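You operate a simulated robot arm through the tools that you are given. There is no shell and no other tool.

You are at the controls of a simulated robot arm. One attempt, no reset.

JOB
Switch the power box off, then wind the cable right in.
Fine: loosen the black reel knob for it and tighten it again.

Only the result counts: the job must be done as asked and must still hold three seconds after the hand-in. Knocking over, shifting, dropping, spilling or breaking anything else fails it.

ROBOT AND FRAMES
A 6-joint arm with a three-finger gripper, fixed in place. Base frame: the origin is on the floor under the middle of its stand, x ahead of it, y to its left, z up. Readings come in mm, rad, newtons and seconds.
It reaches about 1213 mm from its shoulder. Its first joint turns from -2.897 to 2.897 rad. Payload 4.89 kg.
Tool frame: the origin (TCP) lies between the finger pads and is the grasp point; the fingertips stand 30 mm ahead of it; z points along the fingers, y is the line along which they close. The gripper opens to 164 mm; its body begins 125 mm behind the TCP.
Orientation is that of the tool frame in the base frame, as a unit quaternion [w, x, y, z]. With the fingers straight down and closing along the base's y, the tool's x points along the base's -x, its y along +y and its z along -z.

CONTROLS
- The arm moves only by the tool nudge_tool. Its argument "series" is a list that holds one entry, the list of rows, each a list of 7 numbers: the shift along the base's x, y, z in mm, then the turn, a rotation vector about the base's x, y, z in degrees, then the closure in counts, from 0 (fully open) to 255 (shut). In form: [[[x, y, z, ax, ay, az, jaw], ...]]. A call has 1 to 20 rows; each row shifts and turns the commanded pose from where the row before left it. Each row takes 0.2 s and may step no farther than 50 mm and 0.15 rad from the row before; otherwise, or with a gripper value out of range, the whole call is refused. A pose out of reach is approached as far as the arm can. The call stops where the force on the tool passes 40 N (or 10 N more than at its start, if that is more) or the arm is blocked; 0.2 s more then pass. Each finger travels about 108 mm/s and halts on what it meets, pressing with about 43 N; the grip force reading is that of the motor and also rises with nothing between the fingers. The clock runs only during rows and for 0.2 s after the last one: add rows that do not move to give the fingers time. The reply holds the time, the measured pose of the TCP, the force on the tool along the base axes, the opening and the grip force, in the units named above and with some noise, with the torque about the TCP (base axes, N m) and any sound that the robot's microphone picked up, and new pictures: "views" is both (left out), scene, wrist or none.
- Cameras (640 x 400 px; columns grow to the right, rows downward): "scene" is fixed at [232.1, -507.6, 1888.5]; the picture's right is [0.91, -0.42, 0.00], its down [-0.14, -0.30, -0.94] and it looks along [0.40, 0.85, -0.34] (base axes); focal length 373 px, centre (320, 200). "wrist" rides on the gripper at [76, -2, -152] in the tool frame; the picture's right is [0.02, 1.00, 0.00], its down [-0.88, 0.02, -0.47] and it looks along [-0.47, 0.01, 0.88] (tool axes); focal length 247 px, centre (320, 200). There is no depth. A picture from a camera that has moved, and an enlarged one, comes with that camera's place and axes in the base frame and with its lens. The place of the scene camera against the robot may be out by one fixed shift of up to 25 mm in any direction.
- raise_lower(by): moves the trunk up (or, below 0, down) by that many mm; the arm rides with it, the base frame stays. It gives what a move gives, with no picture.
- zoom(camera, box): a new picture of the part [left, top, right, bottom] of that camera's present view, enlarged. It takes no simulated time.
- job_done(): hands the job in; it is judged then, once.

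Nothing tells you positions but the pictures and the camera data. Unless the task says otherwise, let go and move clear before handing in.

The tools are called after "Request:" as a command line: name --argument value ..., lists and objects as JSON in quotes. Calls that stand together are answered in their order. nudge_tool: Moves the arm, as the interface text tells. Its arguments: {"type":"object","properties":{"series":{"type":"array","items":{"type":"array","items":{"type":"array","items":{"type":"number"}}}},"views":{"type":"string","enum":["both","scene","wrist","none"]}},"required":["series"]} The other tools are called the same way: raise_lower (by) moves the trunk up or down; zoom (camera, box) takes an enlarged picture of a part of a camera's view; job_done () hands the job in.

At the start:

```text
time_s: 0.0
tcp_pos: [563.3, 374.5, 1603.5]
tcp_rot: [0.0, 0.001, 1.0, -0.001]
force: [-0.2, -0.2, -0.1]
wrist_torque: [0.01, 0.02, 0.02]
opening: 163.9
grasp_force: 0.1
trunk travel left (down, up): [-275.0, 115.0]
```

scene: 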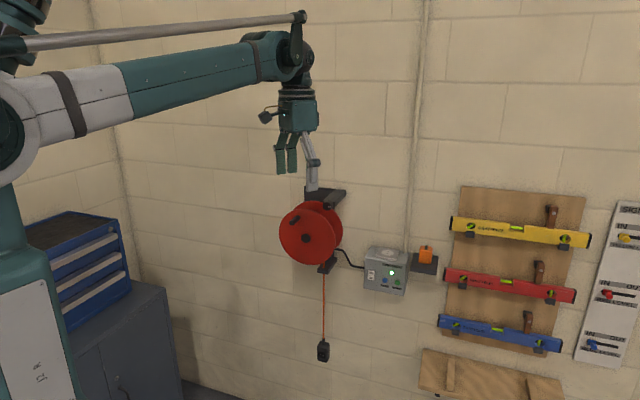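
wrist: 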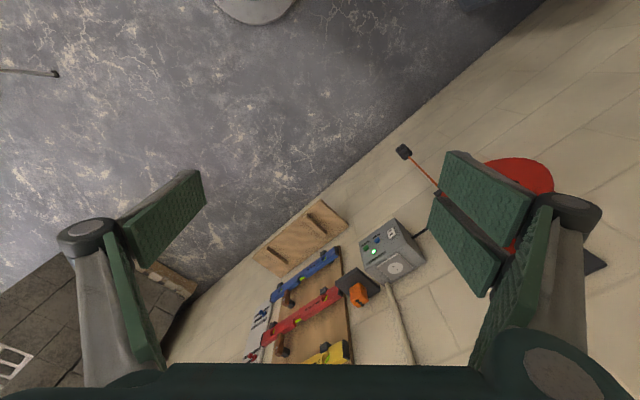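

I see a red reel on the wall with a hanging cable and plug, and a power box to its right with a switch. I'll enlarge the pictures first to see the details.

Request:
zoom --camera "scene" --box '[260, 170, 360, 280]'

Request:
zoom --camera "scene" --box '[350, 235, 450, 305]'

Request:
zoom --camera "wrist" --box '[340, 190, 460, 310]'

Request:
zoom --camera "scene" --box '[280, 260, 380, 380]'

```text
3.64 times, centred on (310, 225) of scene
camera zoom: at [232.1, -507.6, 1888.5], right [0.91, -0.42, 0.0], down [-0.14, -0.3, -0.94], along [0.4, 0.85, -0.34], focal length 1356 px, centre (356, 109)
```

zoom: 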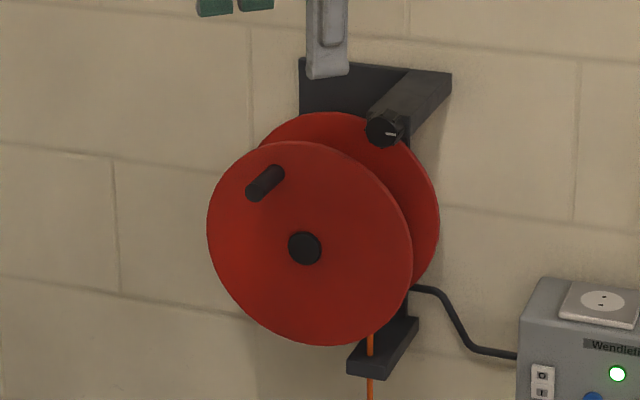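

```text
5.71 times, centred on (400, 270) of scene
camera zoom: at [232.1, -507.6, 1888.5], right [0.91, -0.42, 0.0], down [-0.14, -0.3, -0.94], along [0.4, 0.85, -0.34], focal length 2132 px, centre (-137, -200)
```

zoom: 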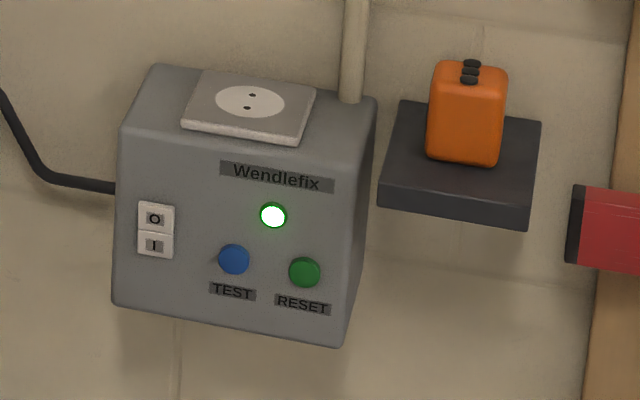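

```text
3.33 times, centred on (400, 250) of wrist
camera zoom: at [488.2, 373.3, 1754.9], right [-0.02, 1.0, 0.0], down [0.88, 0.02, 0.47], along [0.47, 0.01, -0.88], focal length 823 px, centre (53, 33)
```

zoom: 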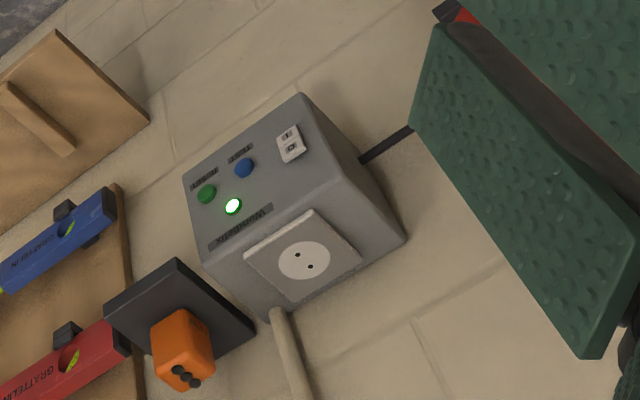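

```text
3.33 times, centred on (330, 320) of scene
camera zoom: at [232.1, -507.6, 1888.5], right [0.91, -0.42, 0.0], down [-0.14, -0.3, -0.94], along [0.4, 0.85, -0.34], focal length 1244 px, centre (287, -200)
```

zoom: 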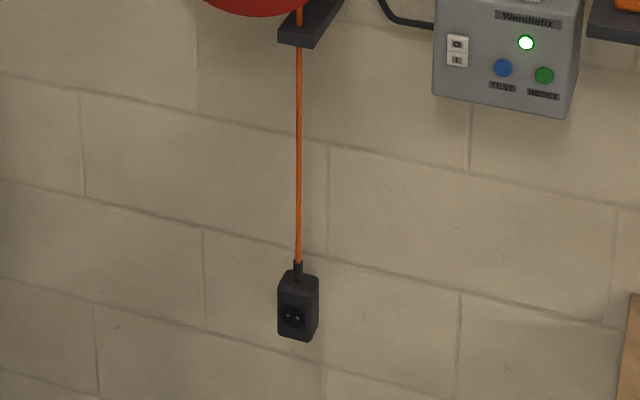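

The wall appears to run diagonally, with its normal about 44° off x. The reel looks to be near (760, 760, 1230) and the box switch near (1010, 645, 1030). I'll lower the trunk, then turn the tool to face the wall for a better look.

Request:
raise_lower --by -200

```text
time_s: 2.2
tcp_pos: [564.7, 375.3, 1402.7]
tcp_rot: [0.0, 0.0, 1.0, 0.0]
force: [0.4, -0.4, 0.4]
wrist_torque: [-0.04, -0.02, -0.03]
opening: 164.0
grasp_force: 0.1
trunk travel left (down, up): [-75.0, 315.0]
```

The trunk moved cleanly. Next I turn the tool to face the wall, staying in place.

Request:
nudge_tool --series '[[[0, 0, 0, 0, 0, 7.35, 0], [0, 0, 0, 0, 0, 7.35, 0], [0, 0, 0, 0, 0, 7.35, 0], [0, 0, 0, 0, 0, 7.35, 0], [0, 0, 0, 0, 0, 7.35, 0], [0, 0, 0, 0, 0, 7.35, 0], [0, 0, 0, 5.695, -5.875, 0, 0], [0, 0, 0, 5.695, -5.875, 0, 0], [0, 0, 0, 5.695, -5.875, 0, 0], [0, 0, 0, 5.695, -5.875, 0, 0], [0, 0, 0, 5.695, -5.875, 0, 0], [0, 0, 0, 5.695, -5.875, 0, 0], [0, 0, 0, 5.695, -5.875, 0, 0], [0, 0, 0, 5.695, -5.875, 0, 0], [0, 0, 0, 5.695, -5.875, 0, 0], [0, 0, 0, 5.695, -5.875, 0, 0], [0, 0, 0, 5.695, -5.875, 0, 0]]]'

```text
time_s: 5.8
tcp_pos: [564.0, 375.3, 1403.3]
tcp_rot: [0.656, -0.265, 0.655, 0.265]
force: [0.0, -0.6, 1.0]
wrist_torque: [-0.02, 0.01, 0.0]
opening: 164.1
grasp_force: 0.1
trunk travel left (down, up): [-75.0, 315.0]
camera wrist: at [456.2, 267.3, 1325.4], right [-0.69, 0.72, -0.02], down [-0.36, -0.32, 0.88], along [0.63, 0.62, 0.47], focal length 247 px, centre (320, 200)
```

scene: 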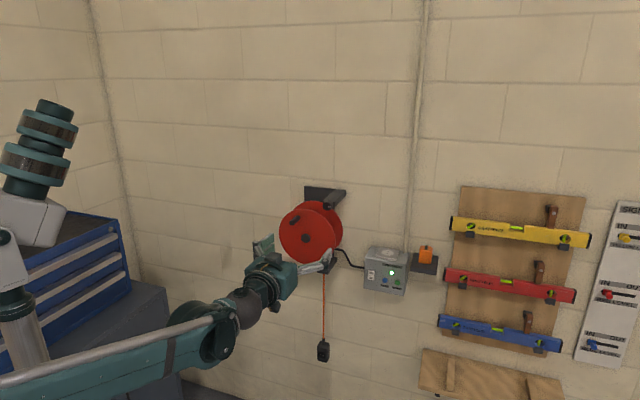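
wrist: 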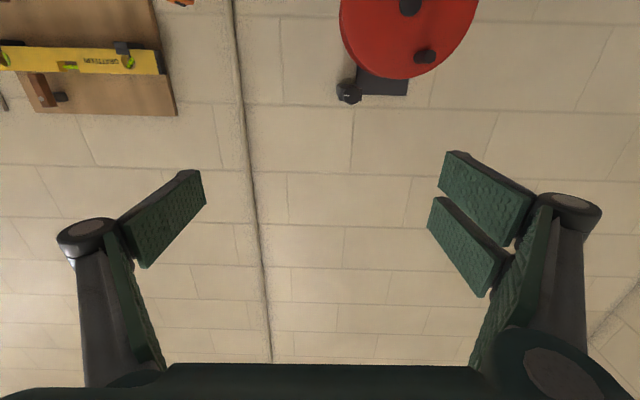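

The tool now faces the wall, with the camera below it and looking up. I'll enlarge the knob and the reel.

Request:
zoom --camera "wrist" --box '[320, 0, 480, 120]'

Request:
zoom --camera "scene" --box '[200, 180, 360, 300]'

```text
3.33 times, centred on (400, 60) of wrist
camera zoom: at [456.2, 267.3, 1325.4], right [-0.69, 0.72, -0.02], down [-0.36, -0.32, 0.88], along [0.63, 0.62, 0.47], focal length 823 px, centre (53, 667)
```

zoom: 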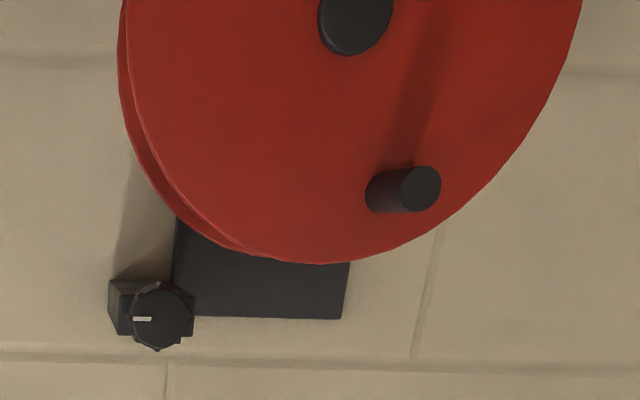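

```text
3.33 times, centred on (280, 240) of scene
camera zoom: at [232.1, -507.6, 1888.5], right [0.91, -0.42, 0.0], down [-0.14, -0.3, -0.94], along [0.4, 0.85, -0.34], focal length 1244 px, centre (453, 67)
```

zoom: 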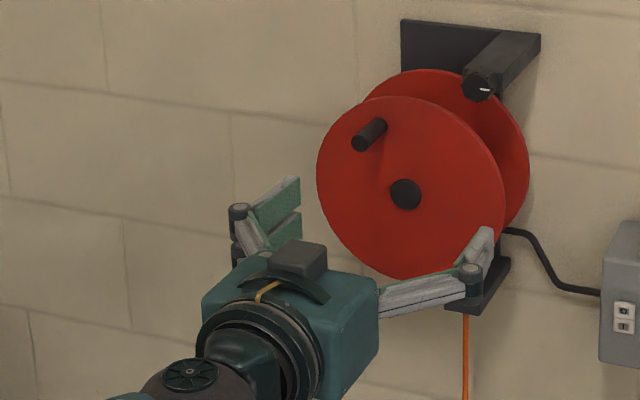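

The knob's white mark points to 3 o'clock, and it sits on a bar at the reel's upper right. I'll move down and to the right for a second viewpoint to triangulate from.

Request:
nudge_tool --series '[[[17, -17.5, -43, 0, 0, 0, 0], [17, -17.5, -43, 0, 0, 0, 0], [17, -17.5, -43, 0, 0, 0, 0], [17, -17.5, -43, 0, 0, 0, 0], [17, -17.5, -43, 0, 0, 0, 0], [17, -17.5, -43, 0, 0, 0, 0]]]'

```text
time_s: 7.2
tcp_pos: [665.5, 269.0, 1145.8]
tcp_rot: [0.656, -0.266, 0.654, 0.266]
force: [-2.4, -0.1, 0.5]
wrist_torque: [-0.07, 0.12, -0.3]
opening: 164.0
grasp_force: 0.1
trunk travel left (down, up): [-75.0, 315.0]
camera wrist: at [558.1, 162.1, 1068.6], right [-0.7, 0.72, -0.02], down [-0.35, -0.32, 0.88], along [0.62, 0.62, 0.47], focal length 247 px, centre (320, 200)
```

scene: 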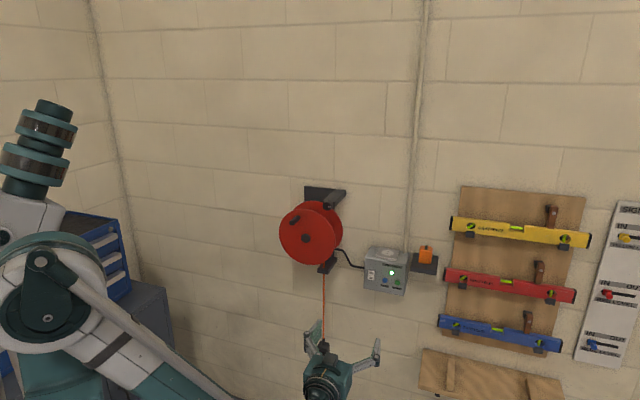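
wrist: 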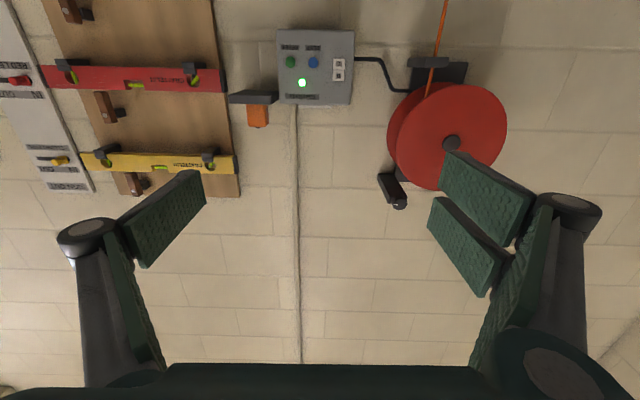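

From here I can see the reel, the box and the knob together. I'll enlarge each one so I can measure it.

Request:
zoom --camera "wrist" --box '[370, 150, 450, 220]'

Request:
zoom --camera "wrist" --box '[260, 15, 380, 135]'

Request:
zoom --camera "wrist" --box '[370, 30, 530, 210]'

Request:
zoom --camera "scene" --box '[270, 180, 370, 280]'

```text
5.71 times, centred on (410, 185) of wrist
camera zoom: at [558.1, 162.1, 1068.6], right [-0.7, 0.72, -0.02], down [-0.35, -0.32, 0.88], along [0.62, 0.62, 0.47], focal length 1411 px, centre (-194, 286)
```

zoom: 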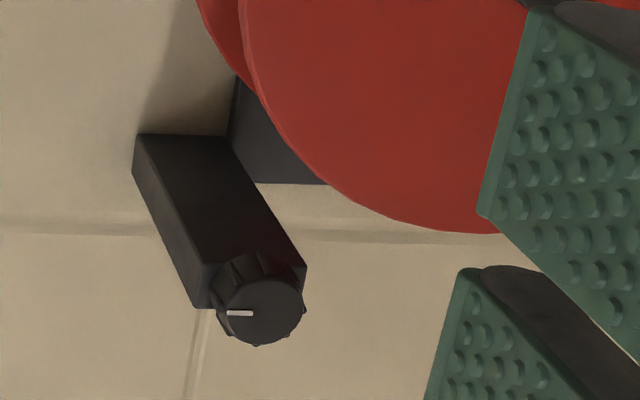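

```text
3.33 times, centred on (320, 75) of wrist
camera zoom: at [558.1, 162.1, 1068.6], right [-0.7, 0.72, -0.02], down [-0.35, -0.32, 0.88], along [0.62, 0.62, 0.47], focal length 823 px, centre (320, 617)
```

zoom: 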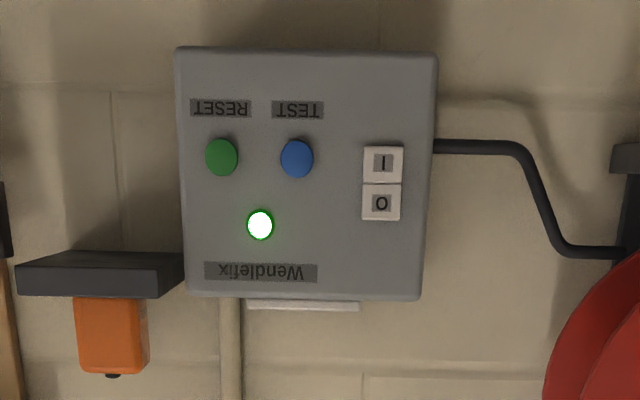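

```text
2.22 times, centred on (450, 120) of wrist
camera zoom: at [558.1, 162.1, 1068.6], right [-0.7, 0.72, -0.02], down [-0.35, -0.32, 0.88], along [0.62, 0.62, 0.47], focal length 549 px, centre (31, 378)
```

zoom: 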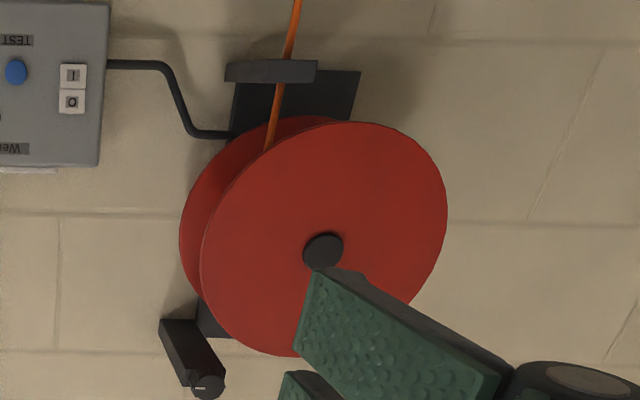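

```text
4.00 times, centred on (320, 230) of scene
camera zoom: at [232.1, -507.6, 1888.5], right [0.91, -0.42, 0.0], down [-0.14, -0.3, -0.94], along [0.4, 0.85, -0.34], focal length 1492 px, centre (320, 80)
```

zoom: 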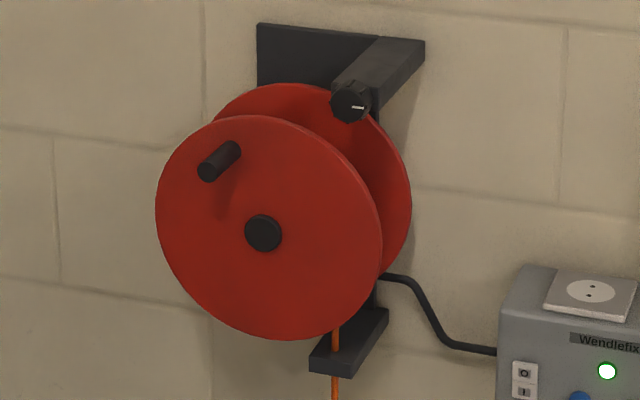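

I've triangulated in a wall frame with n pointing into the wall, u to the right along it, and z up.

| Item | n | u | z |
|---|---|---|---|
| Rocker middle (O half on top) | 1134 | 231 | 1073 |
| Knob face | 1065 | 58 | 1374 |
| Reel hub | 1089 | -40 | 1220 |
| Crank peg end | 1025 | -71 | 1305 |

The cable hangs off the right side of the spool, so winding it in is counter-clockwise from the front. First I roll the tool 90° so the single finger is lowest and can press O.

Request:
nudge_tool --series '[[[0, 0, 0, 5.86, 5.7, 0.02, 0], [0, 0, 0, 5.86, 5.7, 0.02, 0], [0, 0, 0, 5.86, 5.7, 0.02, 0], [0, 0, 0, 5.86, 5.7, 0.02, 0], [0, 0, 0, 5.86, 5.7, 0.02, 0], [0, 0, 0, 5.86, 5.7, 0.02, 0], [0, 0, 0, 5.86, 5.7, 0.02, 0], [0, 0, 0, 5.86, 5.7, 0.02, 0], [0, 0, 0, 5.86, 5.7, 0.02, 0], [0, 0, 0, 5.86, 5.7, 0.02, 0], [0, 0, 0, 5.86, 5.7, 0.02, 0]]]'

```text
time_s: 9.6
tcp_pos: [667.2, 270.3, 1144.2]
tcp_rot: [0.273, 0.276, 0.651, 0.652]
force: [-0.1, -0.5, -0.1]
wrist_torque: [0.06, -0.02, -0.02]
opening: 164.0
grasp_force: 0.1
trunk travel left (down, up): [-75.0, 315.0]
camera wrist: at [504.0, 218.7, 1143.1], right [-0.01, 0.01, 1.0], down [0.28, -0.96, 0.02], along [0.96, 0.28, 0.01], focal length 247 px, centre (320, 200)
```

scene: 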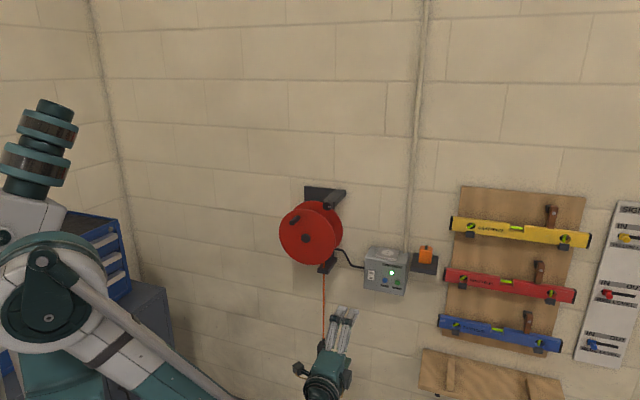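
wrist: 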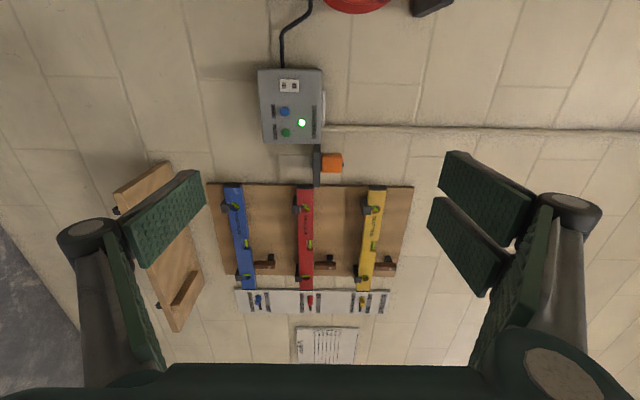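

The roll worked, and the single finger is now lowest. I'll enlarge the switch from this view to refine its position.

Request:
zoom --camera "wrist" --box '[240, 50, 360, 160]'

```text
3.64 times, centred on (300, 105) of wrist
camera zoom: at [504.0, 218.7, 1143.1], right [-0.01, 0.01, 1.0], down [0.28, -0.96, 0.02], along [0.96, 0.28, 0.01], focal length 898 px, centre (393, 546)
```

zoom: 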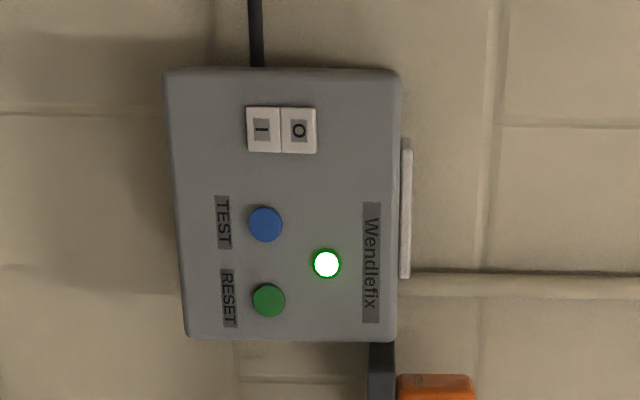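

The O half is centred at n≈1132, u≈231, z≈1085. I'll approach with the finger tip about 50 mm short of it.

Request:
nudge_tool --series '[[[30.85, 37.0, 4.1, 0, 0, 0, 0], [30.85, 37.0, 4.1, 0, 0, 0, 0], [30.85, 37.0, 4.1, 0, 0, 0, 0], [30.85, 37.0, 4.1, 0, 0, 0, 0], [30.85, 37.0, 4.1, 0, 0, 0, 0], [30.85, 37.0, 4.1, 0, 0, 0, 0], [30.85, 37.0, 4.1, 0, 0, 0, 0], [30.85, 37.0, 4.1, 0, 0, 0, 0]]]'

```text
time_s: 11.4
tcp_pos: [912.8, 565.0, 1180.0]
tcp_rot: [0.275, 0.274, 0.651, 0.652]
force: [-0.4, -1.6, 1.2]
wrist_torque: [-0.17, 0.08, 0.1]
opening: 164.0
grasp_force: 0.0
trunk travel left (down, up): [-75.0, 315.0]
camera wrist: at [751.2, 513.0, 1176.9], right [-0.02, 0.02, 1.0], down [0.28, -0.96, 0.02], along [0.96, 0.28, 0.01], focal length 247 px, centre (320, 200)
```

scene: 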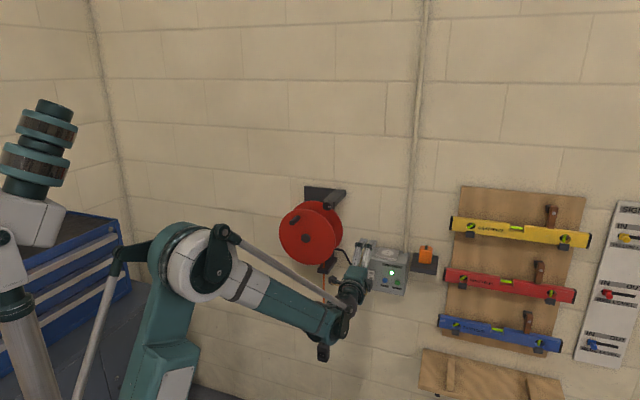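
wrist: 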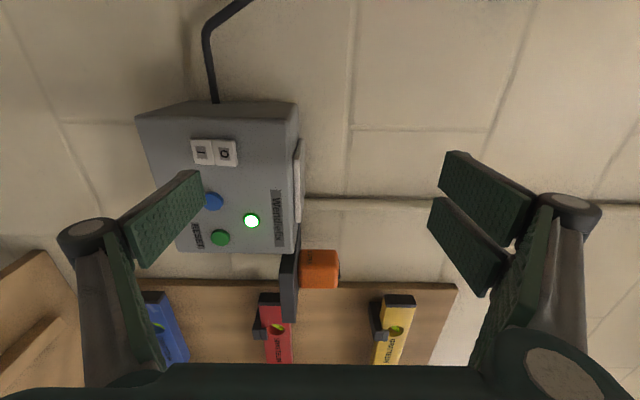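

The TCP is at n≈1048, u≈231, z=1180, which lines the finger up with the O half. I'll come forward 50 mm and 3 mm down, then check again.

Request:
nudge_tool --series '[[[17.9, 17.4, -1.5, 0, 0, 0, 0], [17.9, 17.4, -1.5, 0, 0, 0, 0]]]' --views "both"

Request:
zoom --camera "wrist" --box '[60, 80, 320, 260]'

Request:
zoom --camera "scene" --box '[330, 220, 430, 310]'

```text
time_s: 12.0
tcp_pos: [947.9, 600.2, 1175.2]
tcp_rot: [0.276, 0.274, 0.651, 0.652]
force: [-1.4, 0.4, 1.4]
wrist_torque: [-0.08, 0.11, 0.02]
opening: 163.8
grasp_force: 0.0
trunk travel left (down, up): [-75.0, 315.0]
camera wrist: at [786.2, 549.4, 1173.2], right [-0.02, 0.02, 1.0], down [0.28, -0.96, 0.02], along [0.96, 0.28, 0.01], focal length 247 px, centre (320, 200)
```

scene: 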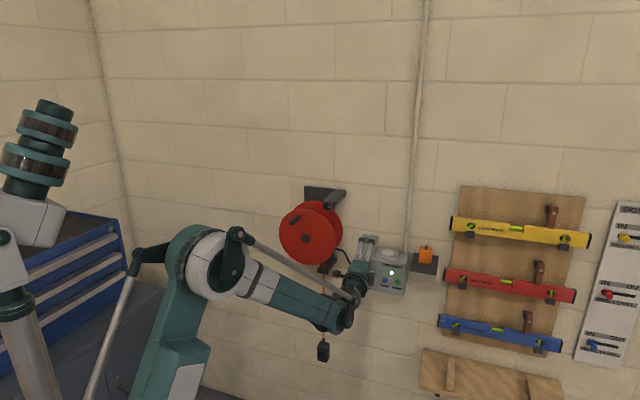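
wrist: 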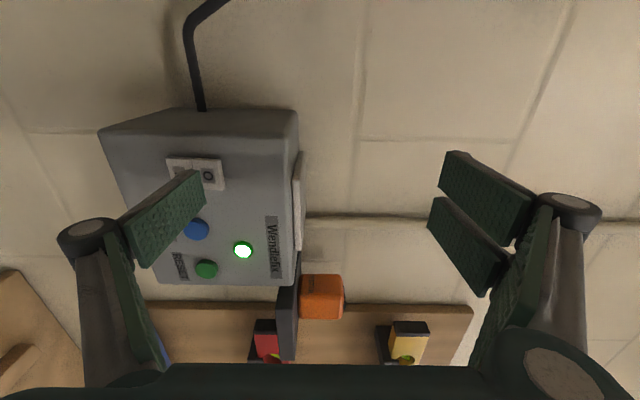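

```text
2.22 times, centred on (190, 170) of wrist
camera zoom: at [786.2, 549.4, 1173.2], right [-0.02, 0.02, 1.0], down [0.28, -0.96, 0.02], along [0.96, 0.28, 0.01], focal length 549 px, centre (609, 267)
```

zoom: 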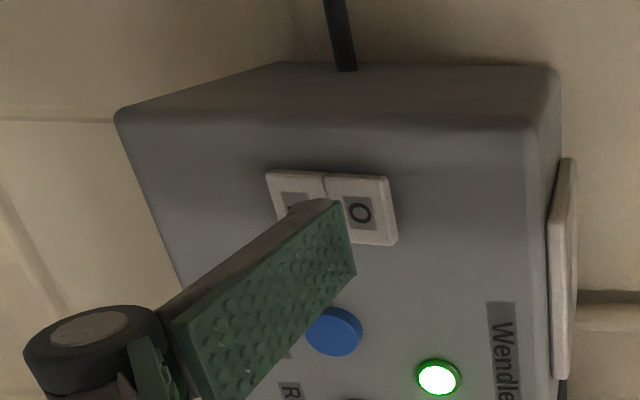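

```text
4.44 times, centred on (380, 265) of scene
camera zoom: at [232.1, -507.6, 1888.5], right [0.91, -0.42, 0.0], down [-0.14, -0.3, -0.94], along [0.4, 0.85, -0.34], focal length 1658 px, centre (53, -89)
```

zoom: 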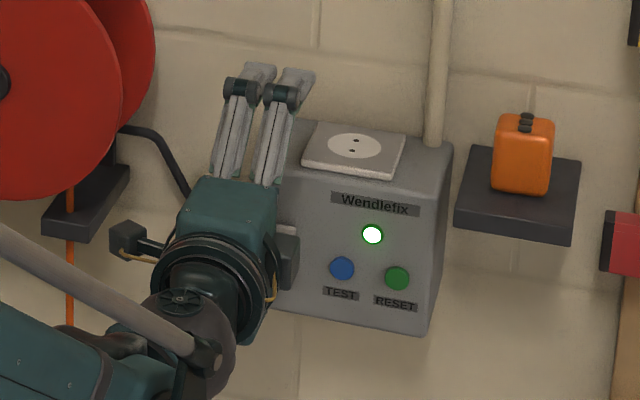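

The finger covers the O half and is about 25–30 mm short of it. I'll raise it 4 mm to favour the upper edge and press forward in small steps.

Request:
nudge_tool --series '[[[0, 0, 4, 0, 0, 0, 0], [3.58, 3.49, 0, 0, 0, 0, 0], [3.58, 3.49, 0, 0, 0, 0, 0], [3.58, 3.49, 0, 0, 0, 0, 0], [3.58, 3.49, 0, 0, 0, 0, 0], [3.58, 3.49, 0, 0, 0, 0, 0]]]'

Request:
zoom --camera "wrist" --box '[60, 80, 320, 260]'

```text
time_s: 13.4
tcp_pos: [967.5, 619.7, 1177.7]
tcp_rot: [0.276, 0.274, 0.651, 0.651]
force: [-0.8, 0.1, 0.0]
wrist_torque: [-0.04, 0.03, 0.02]
opening: 163.9
grasp_force: 0.0
trunk travel left (down, up): [-75.0, 315.0]
camera wrist: at [805.4, 567.1, 1176.4], right [-0.02, 0.02, 1.0], down [0.28, -0.96, 0.02], along [0.96, 0.28, 0.01], focal length 247 px, centre (320, 200)
```

scene: 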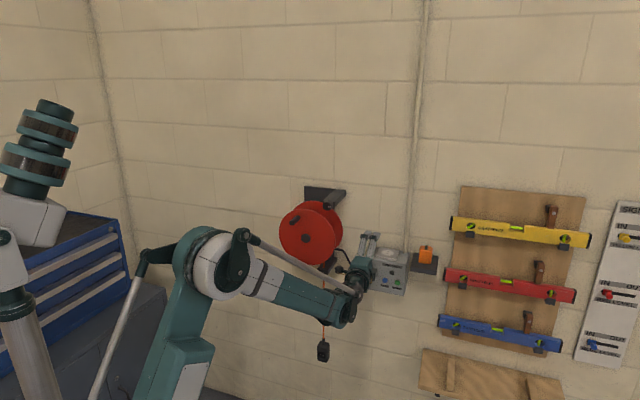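
wrist: 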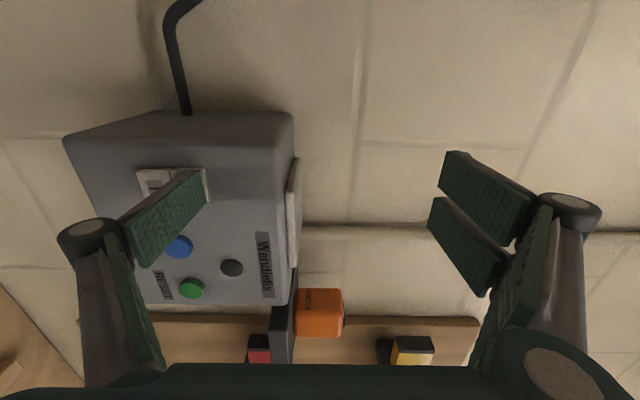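

```text
2.22 times, centred on (190, 170) of wrist
camera zoom: at [805.4, 567.1, 1176.4], right [-0.02, 0.02, 1.0], down [0.28, -0.96, 0.02], along [0.96, 0.28, 0.01], focal length 549 px, centre (609, 267)
```

zoom: 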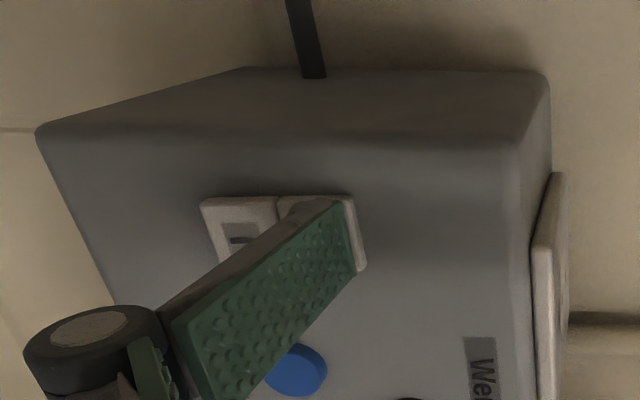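

The LED has gone out, so the switch has flipped to O. I'll back straight off and confirm.

Request:
nudge_tool --series '[[[-17.9, -17.4, 0, 0, 0, 0, 0], [-35.8, -34.85, 0, 0, 0, 0, 0], [-35.8, -34.85, 0, 0, 0, 0, 0], [-35.8, -34.85, 0, 0, 0, 0, 0], [-35.8, -34.85, 0, 0, 0, 0, 0]]]'

Request:
zoom --camera "wrist" --box '[200, 60, 360, 200]'

Request:
zoom --camera "scene" --box '[350, 235, 450, 305]'

```text
time_s: 14.6
tcp_pos: [806.0, 462.6, 1179.5]
tcp_rot: [0.275, 0.274, 0.652, 0.652]
force: [1.6, 1.7, -1.7]
wrist_torque: [0.13, -0.13, 0.05]
opening: 163.7
grasp_force: 0.1
trunk travel left (down, up): [-75.0, 315.0]
camera wrist: at [643.7, 411.3, 1176.7], right [-0.02, 0.02, 1.0], down [0.28, -0.96, 0.02], along [0.96, 0.28, 0.01], focal length 247 px, centre (320, 200)
```

scene: 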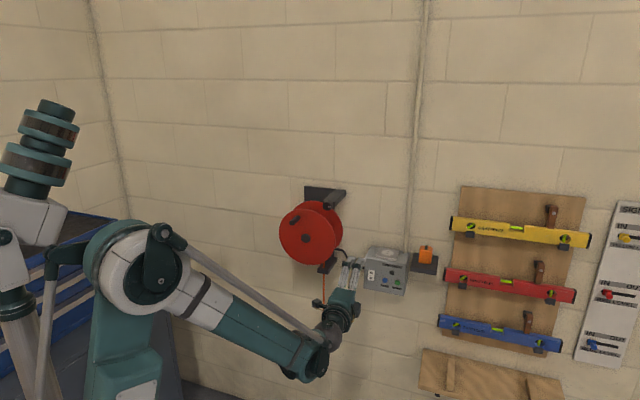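
wrist: 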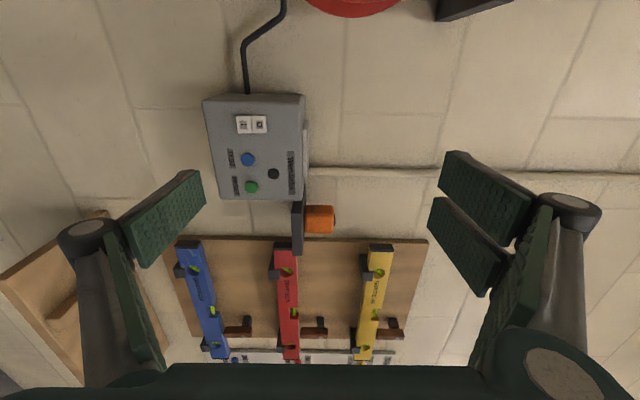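

```text
2.86 times, centred on (280, 130) of wrist
camera zoom: at [643.7, 411.3, 1176.7], right [-0.02, 0.02, 1.0], down [0.28, -0.96, 0.02], along [0.96, 0.28, 0.01], focal length 706 px, centre (434, 400)
```

zoom: 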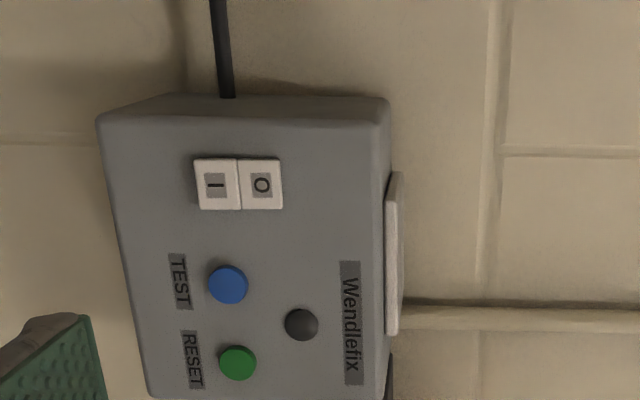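

```text
5.71 times, centred on (400, 270) of scene
camera zoom: at [232.1, -507.6, 1888.5], right [0.91, -0.42, 0.0], down [-0.14, -0.3, -0.94], along [0.4, 0.85, -0.34], focal length 2132 px, centre (-137, -200)
```

zoom: 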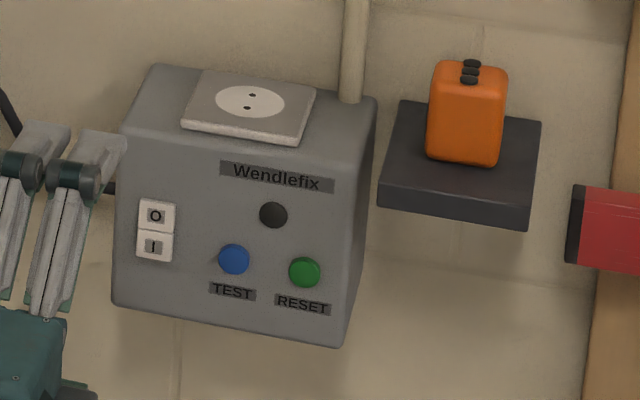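

The power box is off: the LED is dark and the rocker is on O. Next I move in front of the reel knob with the fingers partly closed.

Request:
nudge_tool --series '[[[-15.2, 25.25, 32.5, 0, 0, 0, 0], [-15.2, 25.25, 32.5, 0, 0, 0, 30], [-15.2, 25.25, 32.5, 0, 0, 0, 60], [-15.2, 25.25, 32.5, 0, 0, 0, 90], [-15.2, 25.25, 32.5, 0, 0, 0, 110], [-15.2, 25.25, 32.5, 0, 0, 0, 110], [0, 0, 0, 0, 0, 0, 110]]]'

Request:
zoom --camera "wrist" --box '[220, 60, 420, 200]'

```text
time_s: 16.2
tcp_pos: [715.8, 611.7, 1373.4]
tcp_rot: [0.275, 0.274, 0.652, 0.652]
force: [-0.1, 0.4, 0.4]
wrist_torque: [-0.02, -0.02, 0.06]
opening: 93.5
grasp_force: 0.1
trunk travel left (down, up): [-75.0, 315.0]
camera wrist: at [552.8, 560.1, 1371.9], right [-0.02, 0.02, 1.0], down [0.28, -0.96, 0.02], along [0.96, 0.28, 0.01], focal length 247 px, centre (320, 200)
```

scene: 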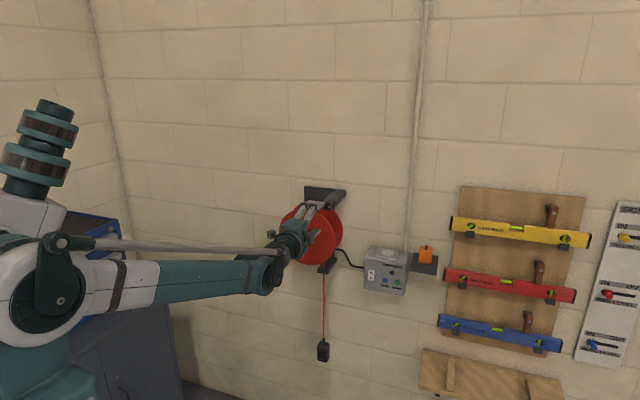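
wrist: 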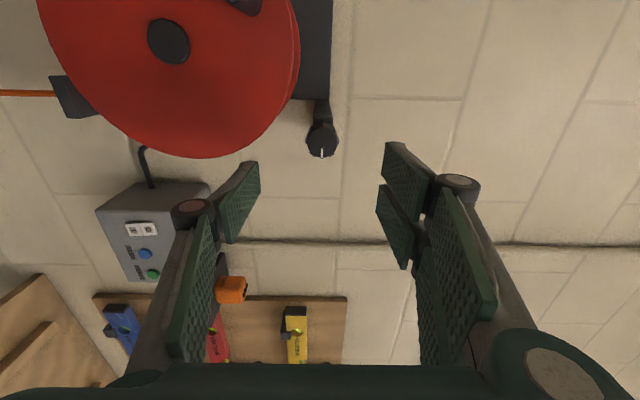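

```text
2.86 times, centred on (320, 130) of wrist
camera zoom: at [552.8, 560.1, 1371.9], right [-0.02, 0.02, 1.0], down [0.28, -0.96, 0.02], along [0.96, 0.28, 0.01], focal length 706 px, centre (320, 400)
```

zoom: 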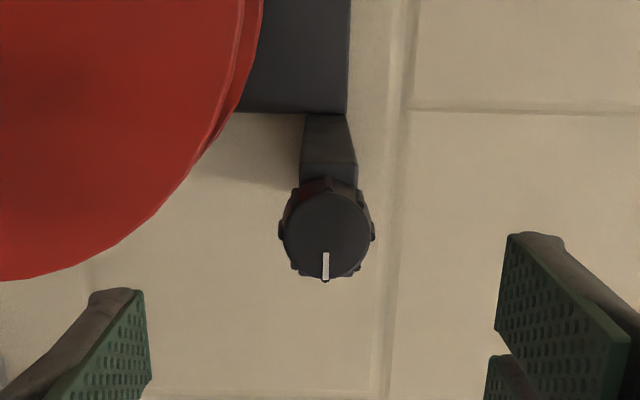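

The knob axis is near u≈57, z≈1376, with its face at n≈1065. I'll advance so the pads straddle it, one finger below and two above, and check before closing.

Request:
nudge_tool --series '[[[26.45, 27.1, 0.8, 0, 0, 0, 110], [26.45, 27.1, 0.8, 0, 0, 0, 110], [26.45, 27.1, 0.8, 0, 0, 0, 110]]]'

Request:
zoom --camera "wrist" --box '[200, 100, 440, 260]'

Request:
zoom --camera "scene" --box '[270, 170, 370, 280]'

```text
time_s: 17.0
tcp_pos: [793.2, 691.7, 1376.8]
tcp_rot: [0.275, 0.275, 0.651, 0.652]
force: [-1.2, -1.6, 1.0]
wrist_torque: [-0.17, 0.17, 0.0]
opening: 93.6
grasp_force: 0.1
trunk travel left (down, up): [-75.0, 315.0]
camera wrist: at [630.9, 640.5, 1375.5], right [-0.02, 0.01, 1.0], down [0.28, -0.96, 0.02], along [0.96, 0.28, 0.01], focal length 247 px, centre (320, 200)
```

scene: 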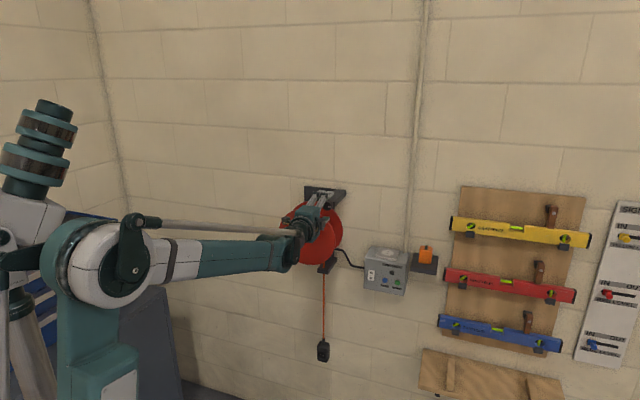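
wrist: 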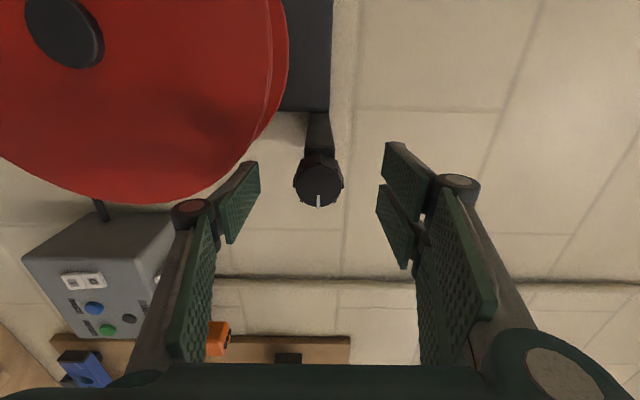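

```text
2.50 times, centred on (320, 180) of wrist
camera zoom: at [630.9, 640.5, 1375.5], right [-0.02, 0.01, 1.0], down [0.28, -0.96, 0.02], along [0.96, 0.28, 0.01], focal length 617 px, centre (320, 250)
```

zoom: 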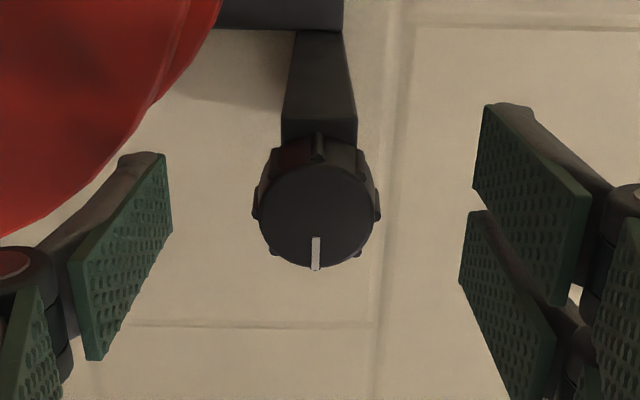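

```text
3.64 times, centred on (320, 225) of scene
camera zoom: at [232.1, -507.6, 1888.5], right [0.91, -0.42, 0.0], down [-0.14, -0.3, -0.94], along [0.4, 0.85, -0.34], focal length 1356 px, centre (320, 109)
```

zoom: 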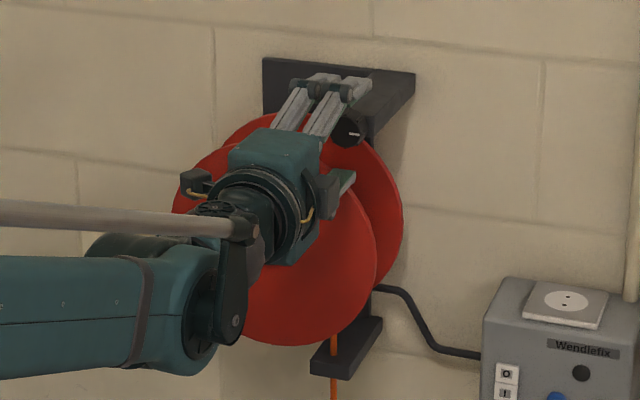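

The knob is centred between the pads, with its face about 12 mm ahead of the TCP. I'll close on it.

Request:
nudge_tool --series '[[[0, 0, 0, 0, 0, 0, 160], [0, 0, 0, 0, 0, 0, 200], [0, 0, 0, 0, 0, 0, 235], [0, 0, 0, 0, 0, 0, 255]]]'

Request:
zoom --camera "wrist" --box '[200, 100, 440, 260]'

```text
time_s: 18.0
tcp_pos: [794.2, 693.9, 1376.9]
tcp_rot: [0.276, 0.274, 0.652, 0.651]
force: [0.7, 2.1, 0.5]
wrist_torque: [0.01, 0.01, 0.03]
opening: 36.1
grasp_force: 45.0
trunk travel left (down, up): [-75.0, 315.0]
camera wrist: at [631.9, 641.6, 1374.6], right [-0.02, 0.02, 1.0], down [0.28, -0.96, 0.02], along [0.96, 0.28, 0.01], focal length 247 px, centre (320, 200)
```

scene: 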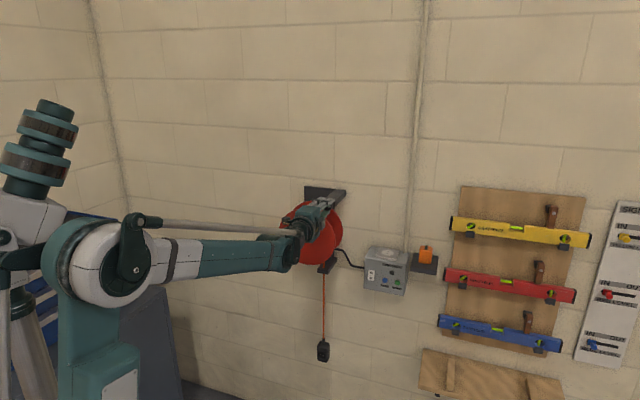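
wrist: 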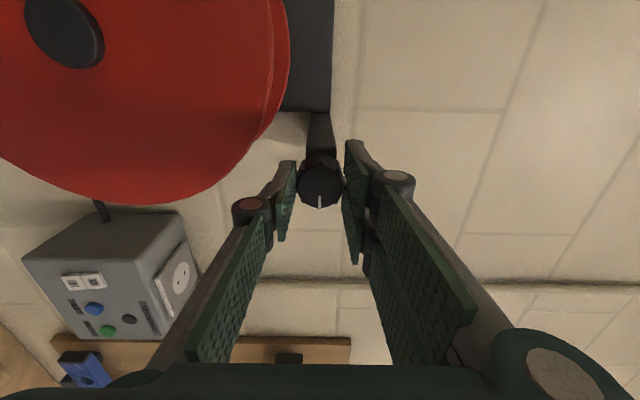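

```text
2.50 times, centred on (320, 180) of wrist
camera zoom: at [631.9, 641.6, 1374.6], right [-0.02, 0.02, 1.0], down [0.28, -0.96, 0.02], along [0.96, 0.28, 0.01], focal length 617 px, centre (320, 250)
```

zoom: 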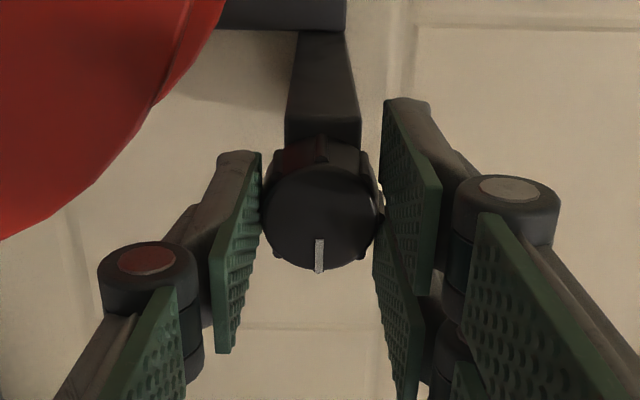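

I have a firm grip at 36 mm. I'll turn counter-clockwise as seen from the front, starting with about 24°.

Request:
nudge_tool --series '[[[0, 0, 0, -5.72, -5.59, 0, 255], [0, 0, 0, -5.72, -5.59, 0, 255], [0, 0, 0, -5.72, -5.59, 0, 255]]]'

Request:
zoom --camera "wrist" --box '[200, 100, 440, 260]'

```text
time_s: 18.8
tcp_pos: [794.5, 693.4, 1375.9]
tcp_rot: [0.406, 0.132, 0.694, 0.58]
force: [-10.2, -14.3, -22.6]
wrist_torque: [-0.34, 0.48, -0.24]
opening: 36.2
grasp_force: 44.7
trunk travel left (down, up): [-75.0, 315.0]
camera wrist: at [637.3, 636.1, 1342.2], right [-0.3, 0.31, 0.9], down [0.22, -0.9, 0.38], along [0.93, 0.31, 0.2], focal length 247 px, centre (320, 200)
```

scene: 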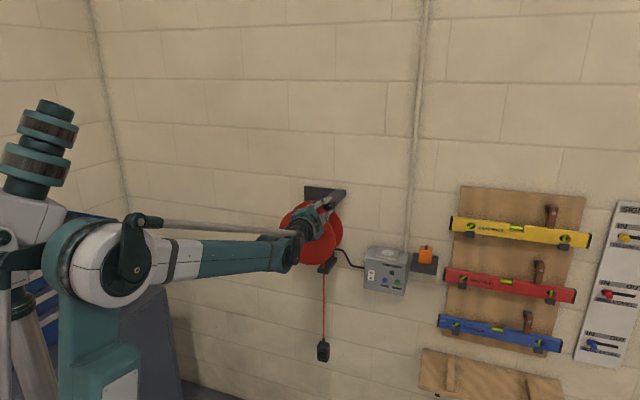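
wrist: 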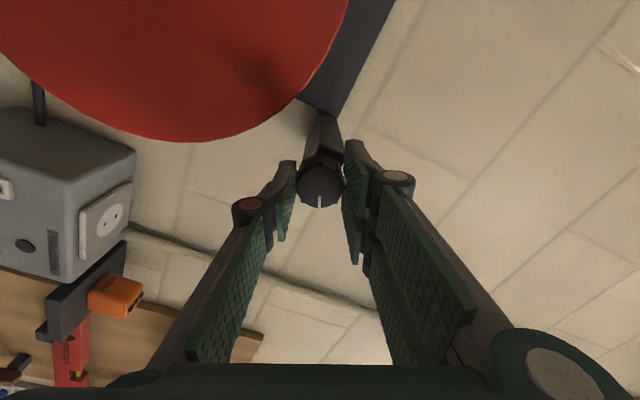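

```text
2.50 times, centred on (320, 180) of wrist
camera zoom: at [637.3, 636.1, 1342.2], right [-0.3, 0.31, 0.9], down [0.22, -0.9, 0.38], along [0.93, 0.31, 0.2], focal length 617 px, centre (320, 250)
```

zoom: 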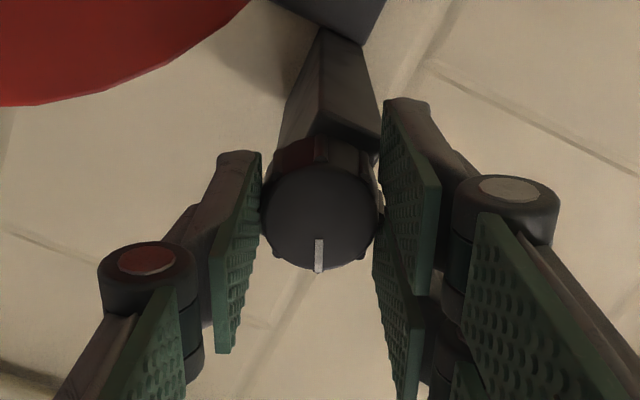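

The knob turned with the gripper. Some side force built up, pointing down and outward, so I'll ease the tool that way slightly and read the force again.

Request:
nudge_tool --series '[[[-0.7, -0.7, -1.0, 0, 0, 0, 255], [0, 0, 0, 0, 0, 0, 255]]]' --views "none"

```text
time_s: 19.4
tcp_pos: [794.2, 692.5, 1375.0]
tcp_rot: [0.404, 0.133, 0.694, 0.58]
force: [5.6, -1.3, 0.0]
wrist_torque: [-0.01, 0.04, -0.22]
opening: 36.2
grasp_force: 45.0
trunk travel left (down, up): [-75.0, 315.0]
```

That cleared the force. I'll keep loosening with a slight ease-off built in.

Request:
nudge_tool --series '[[[-0.15, -0.15, -0.1, -5.72, -5.59, 0, 255], [-0.15, -0.15, -0.1, -5.72, -5.59, 0, 255], [-0.15, -0.15, -0.1, -5.72, -5.59, 0, 255]]]' --views "both"

Request:
zoom --camera "scene" --box '[270, 170, 370, 370]'

```text
time_s: 20.2
tcp_pos: [795.6, 692.3, 1375.4]
tcp_rot: [0.517, -0.015, 0.707, 0.483]
force: [17.2, -0.3, 0.8]
wrist_torque: [0.15, -0.13, -0.53]
opening: 36.0
grasp_force: 44.5
trunk travel left (down, up): [-75.0, 315.0]
camera wrist: at [651.3, 621.7, 1315.9], right [-0.53, 0.54, 0.65], down [0.06, -0.74, 0.67], along [0.85, 0.39, 0.36], focal length 247 px, centre (320, 200)
```

scene: 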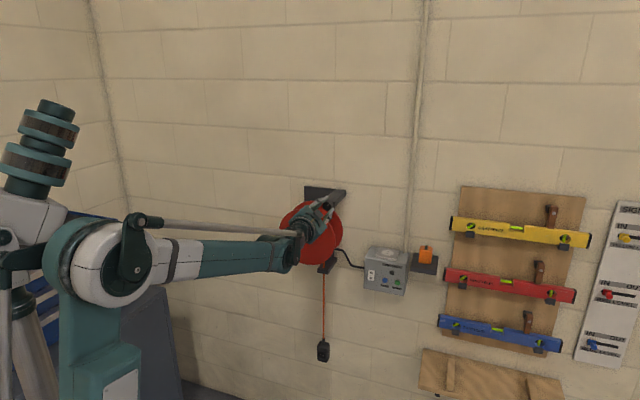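
wrist: 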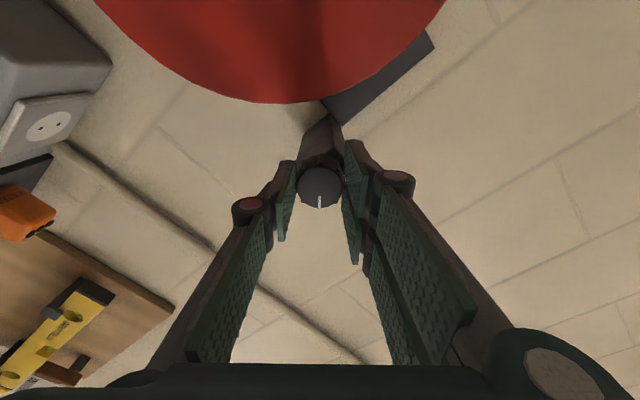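

```text
2.00 times, centred on (320, 270) of scene
camera zoom: at [232.1, -507.6, 1888.5], right [0.91, -0.42, 0.0], down [-0.14, -0.3, -0.94], along [0.4, 0.85, -0.34], focal length 746 px, centre (320, 60)
```

zoom: 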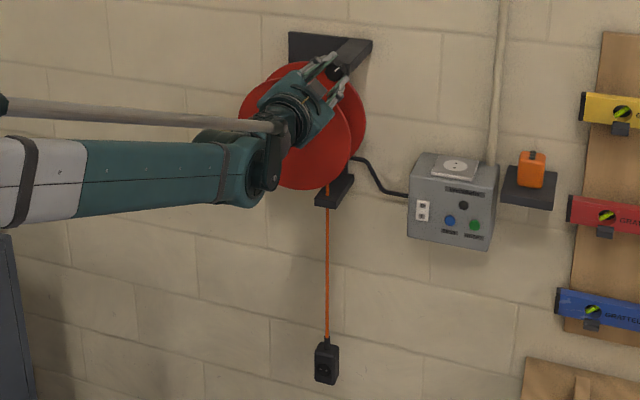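

That's about 48° loosened so far, and the plug hasn't moved. I'll carry on to about 90°.

Request:
nudge_tool --series '[[[0.8, 0, 0, 0, 0, 0, 255], [0.1, 0, 0, -5.72, -5.59, 0, 255], [0.1, 0, 0, -5.72, -5.59, 0, 255], [0.1, 0, 0, -5.72, -5.59, 0, 255]]]' --views "wrist"

```text
time_s: 21.2
tcp_pos: [796.5, 691.3, 1373.7]
tcp_rot: [0.606, -0.161, 0.688, 0.365]
force: [5.4, -17.8, -20.7]
wrist_torque: [-0.24, 0.34, -0.56]
opening: 36.2
grasp_force: 45.4
trunk travel left (down, up): [-75.0, 315.0]
camera wrist: at [671.6, 600.8, 1300.1], right [-0.67, 0.69, 0.29], down [-0.16, -0.51, 0.84], along [0.72, 0.52, 0.45], focal length 247 px, centre (320, 200)
```

wrist: 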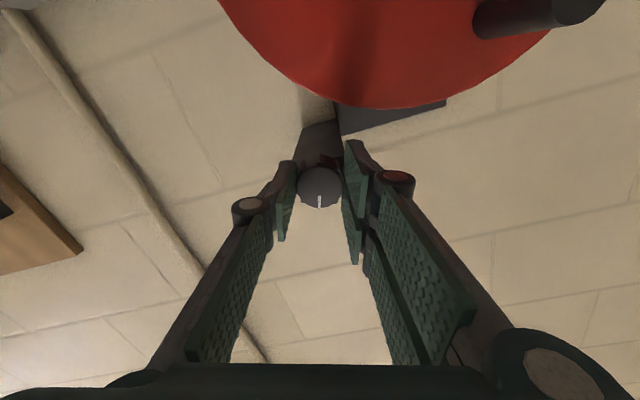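

About 72° so far. I'll relieve the side force and continue.

Request:
nudge_tool --series '[[[0.27, -0.85, -1.0, 0, 0, 0, 255], [0, -0.1, -0.2, -5.72, -5.59, 0, 255], [0, -0.1, -0.2, -5.72, -5.59, 0, 255]]]' --views "wrist"

Request:
zoom --camera "scene" --box '[270, 170, 370, 370]'

```text
time_s: 22.0
tcp_pos: [795.9, 689.5, 1373.6]
tcp_rot: [0.651, -0.256, 0.659, 0.278]
force: [19.8, -6.3, 5.5]
wrist_torque: [0.1, -0.08, -0.47]
opening: 36.2
grasp_force: 44.7
trunk travel left (down, up): [-75.0, 315.0]
camera wrist: at [687.0, 585.1, 1296.8], right [-0.7, 0.72, 0.01], down [-0.33, -0.34, 0.88], along [0.63, 0.61, 0.47], focal length 247 px, centre (320, 200)
```

wrist: 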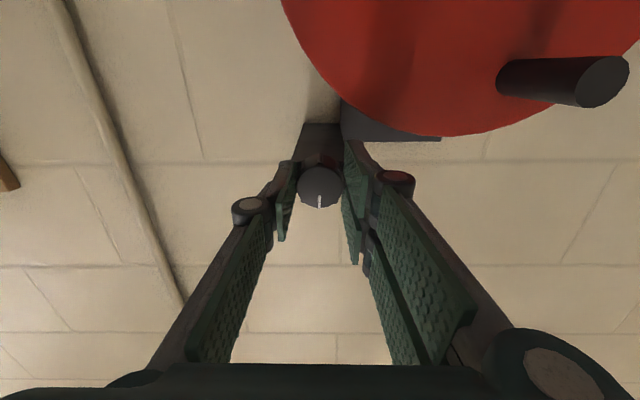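

```text
2.00 times, centred on (320, 270) of scene
camera zoom: at [232.1, -507.6, 1888.5], right [0.91, -0.42, 0.0], down [-0.14, -0.3, -0.94], along [0.4, 0.85, -0.34], focal length 746 px, centre (320, 60)
```

zoom: 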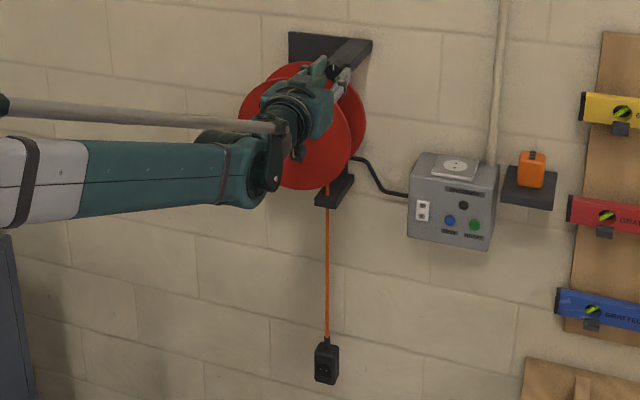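

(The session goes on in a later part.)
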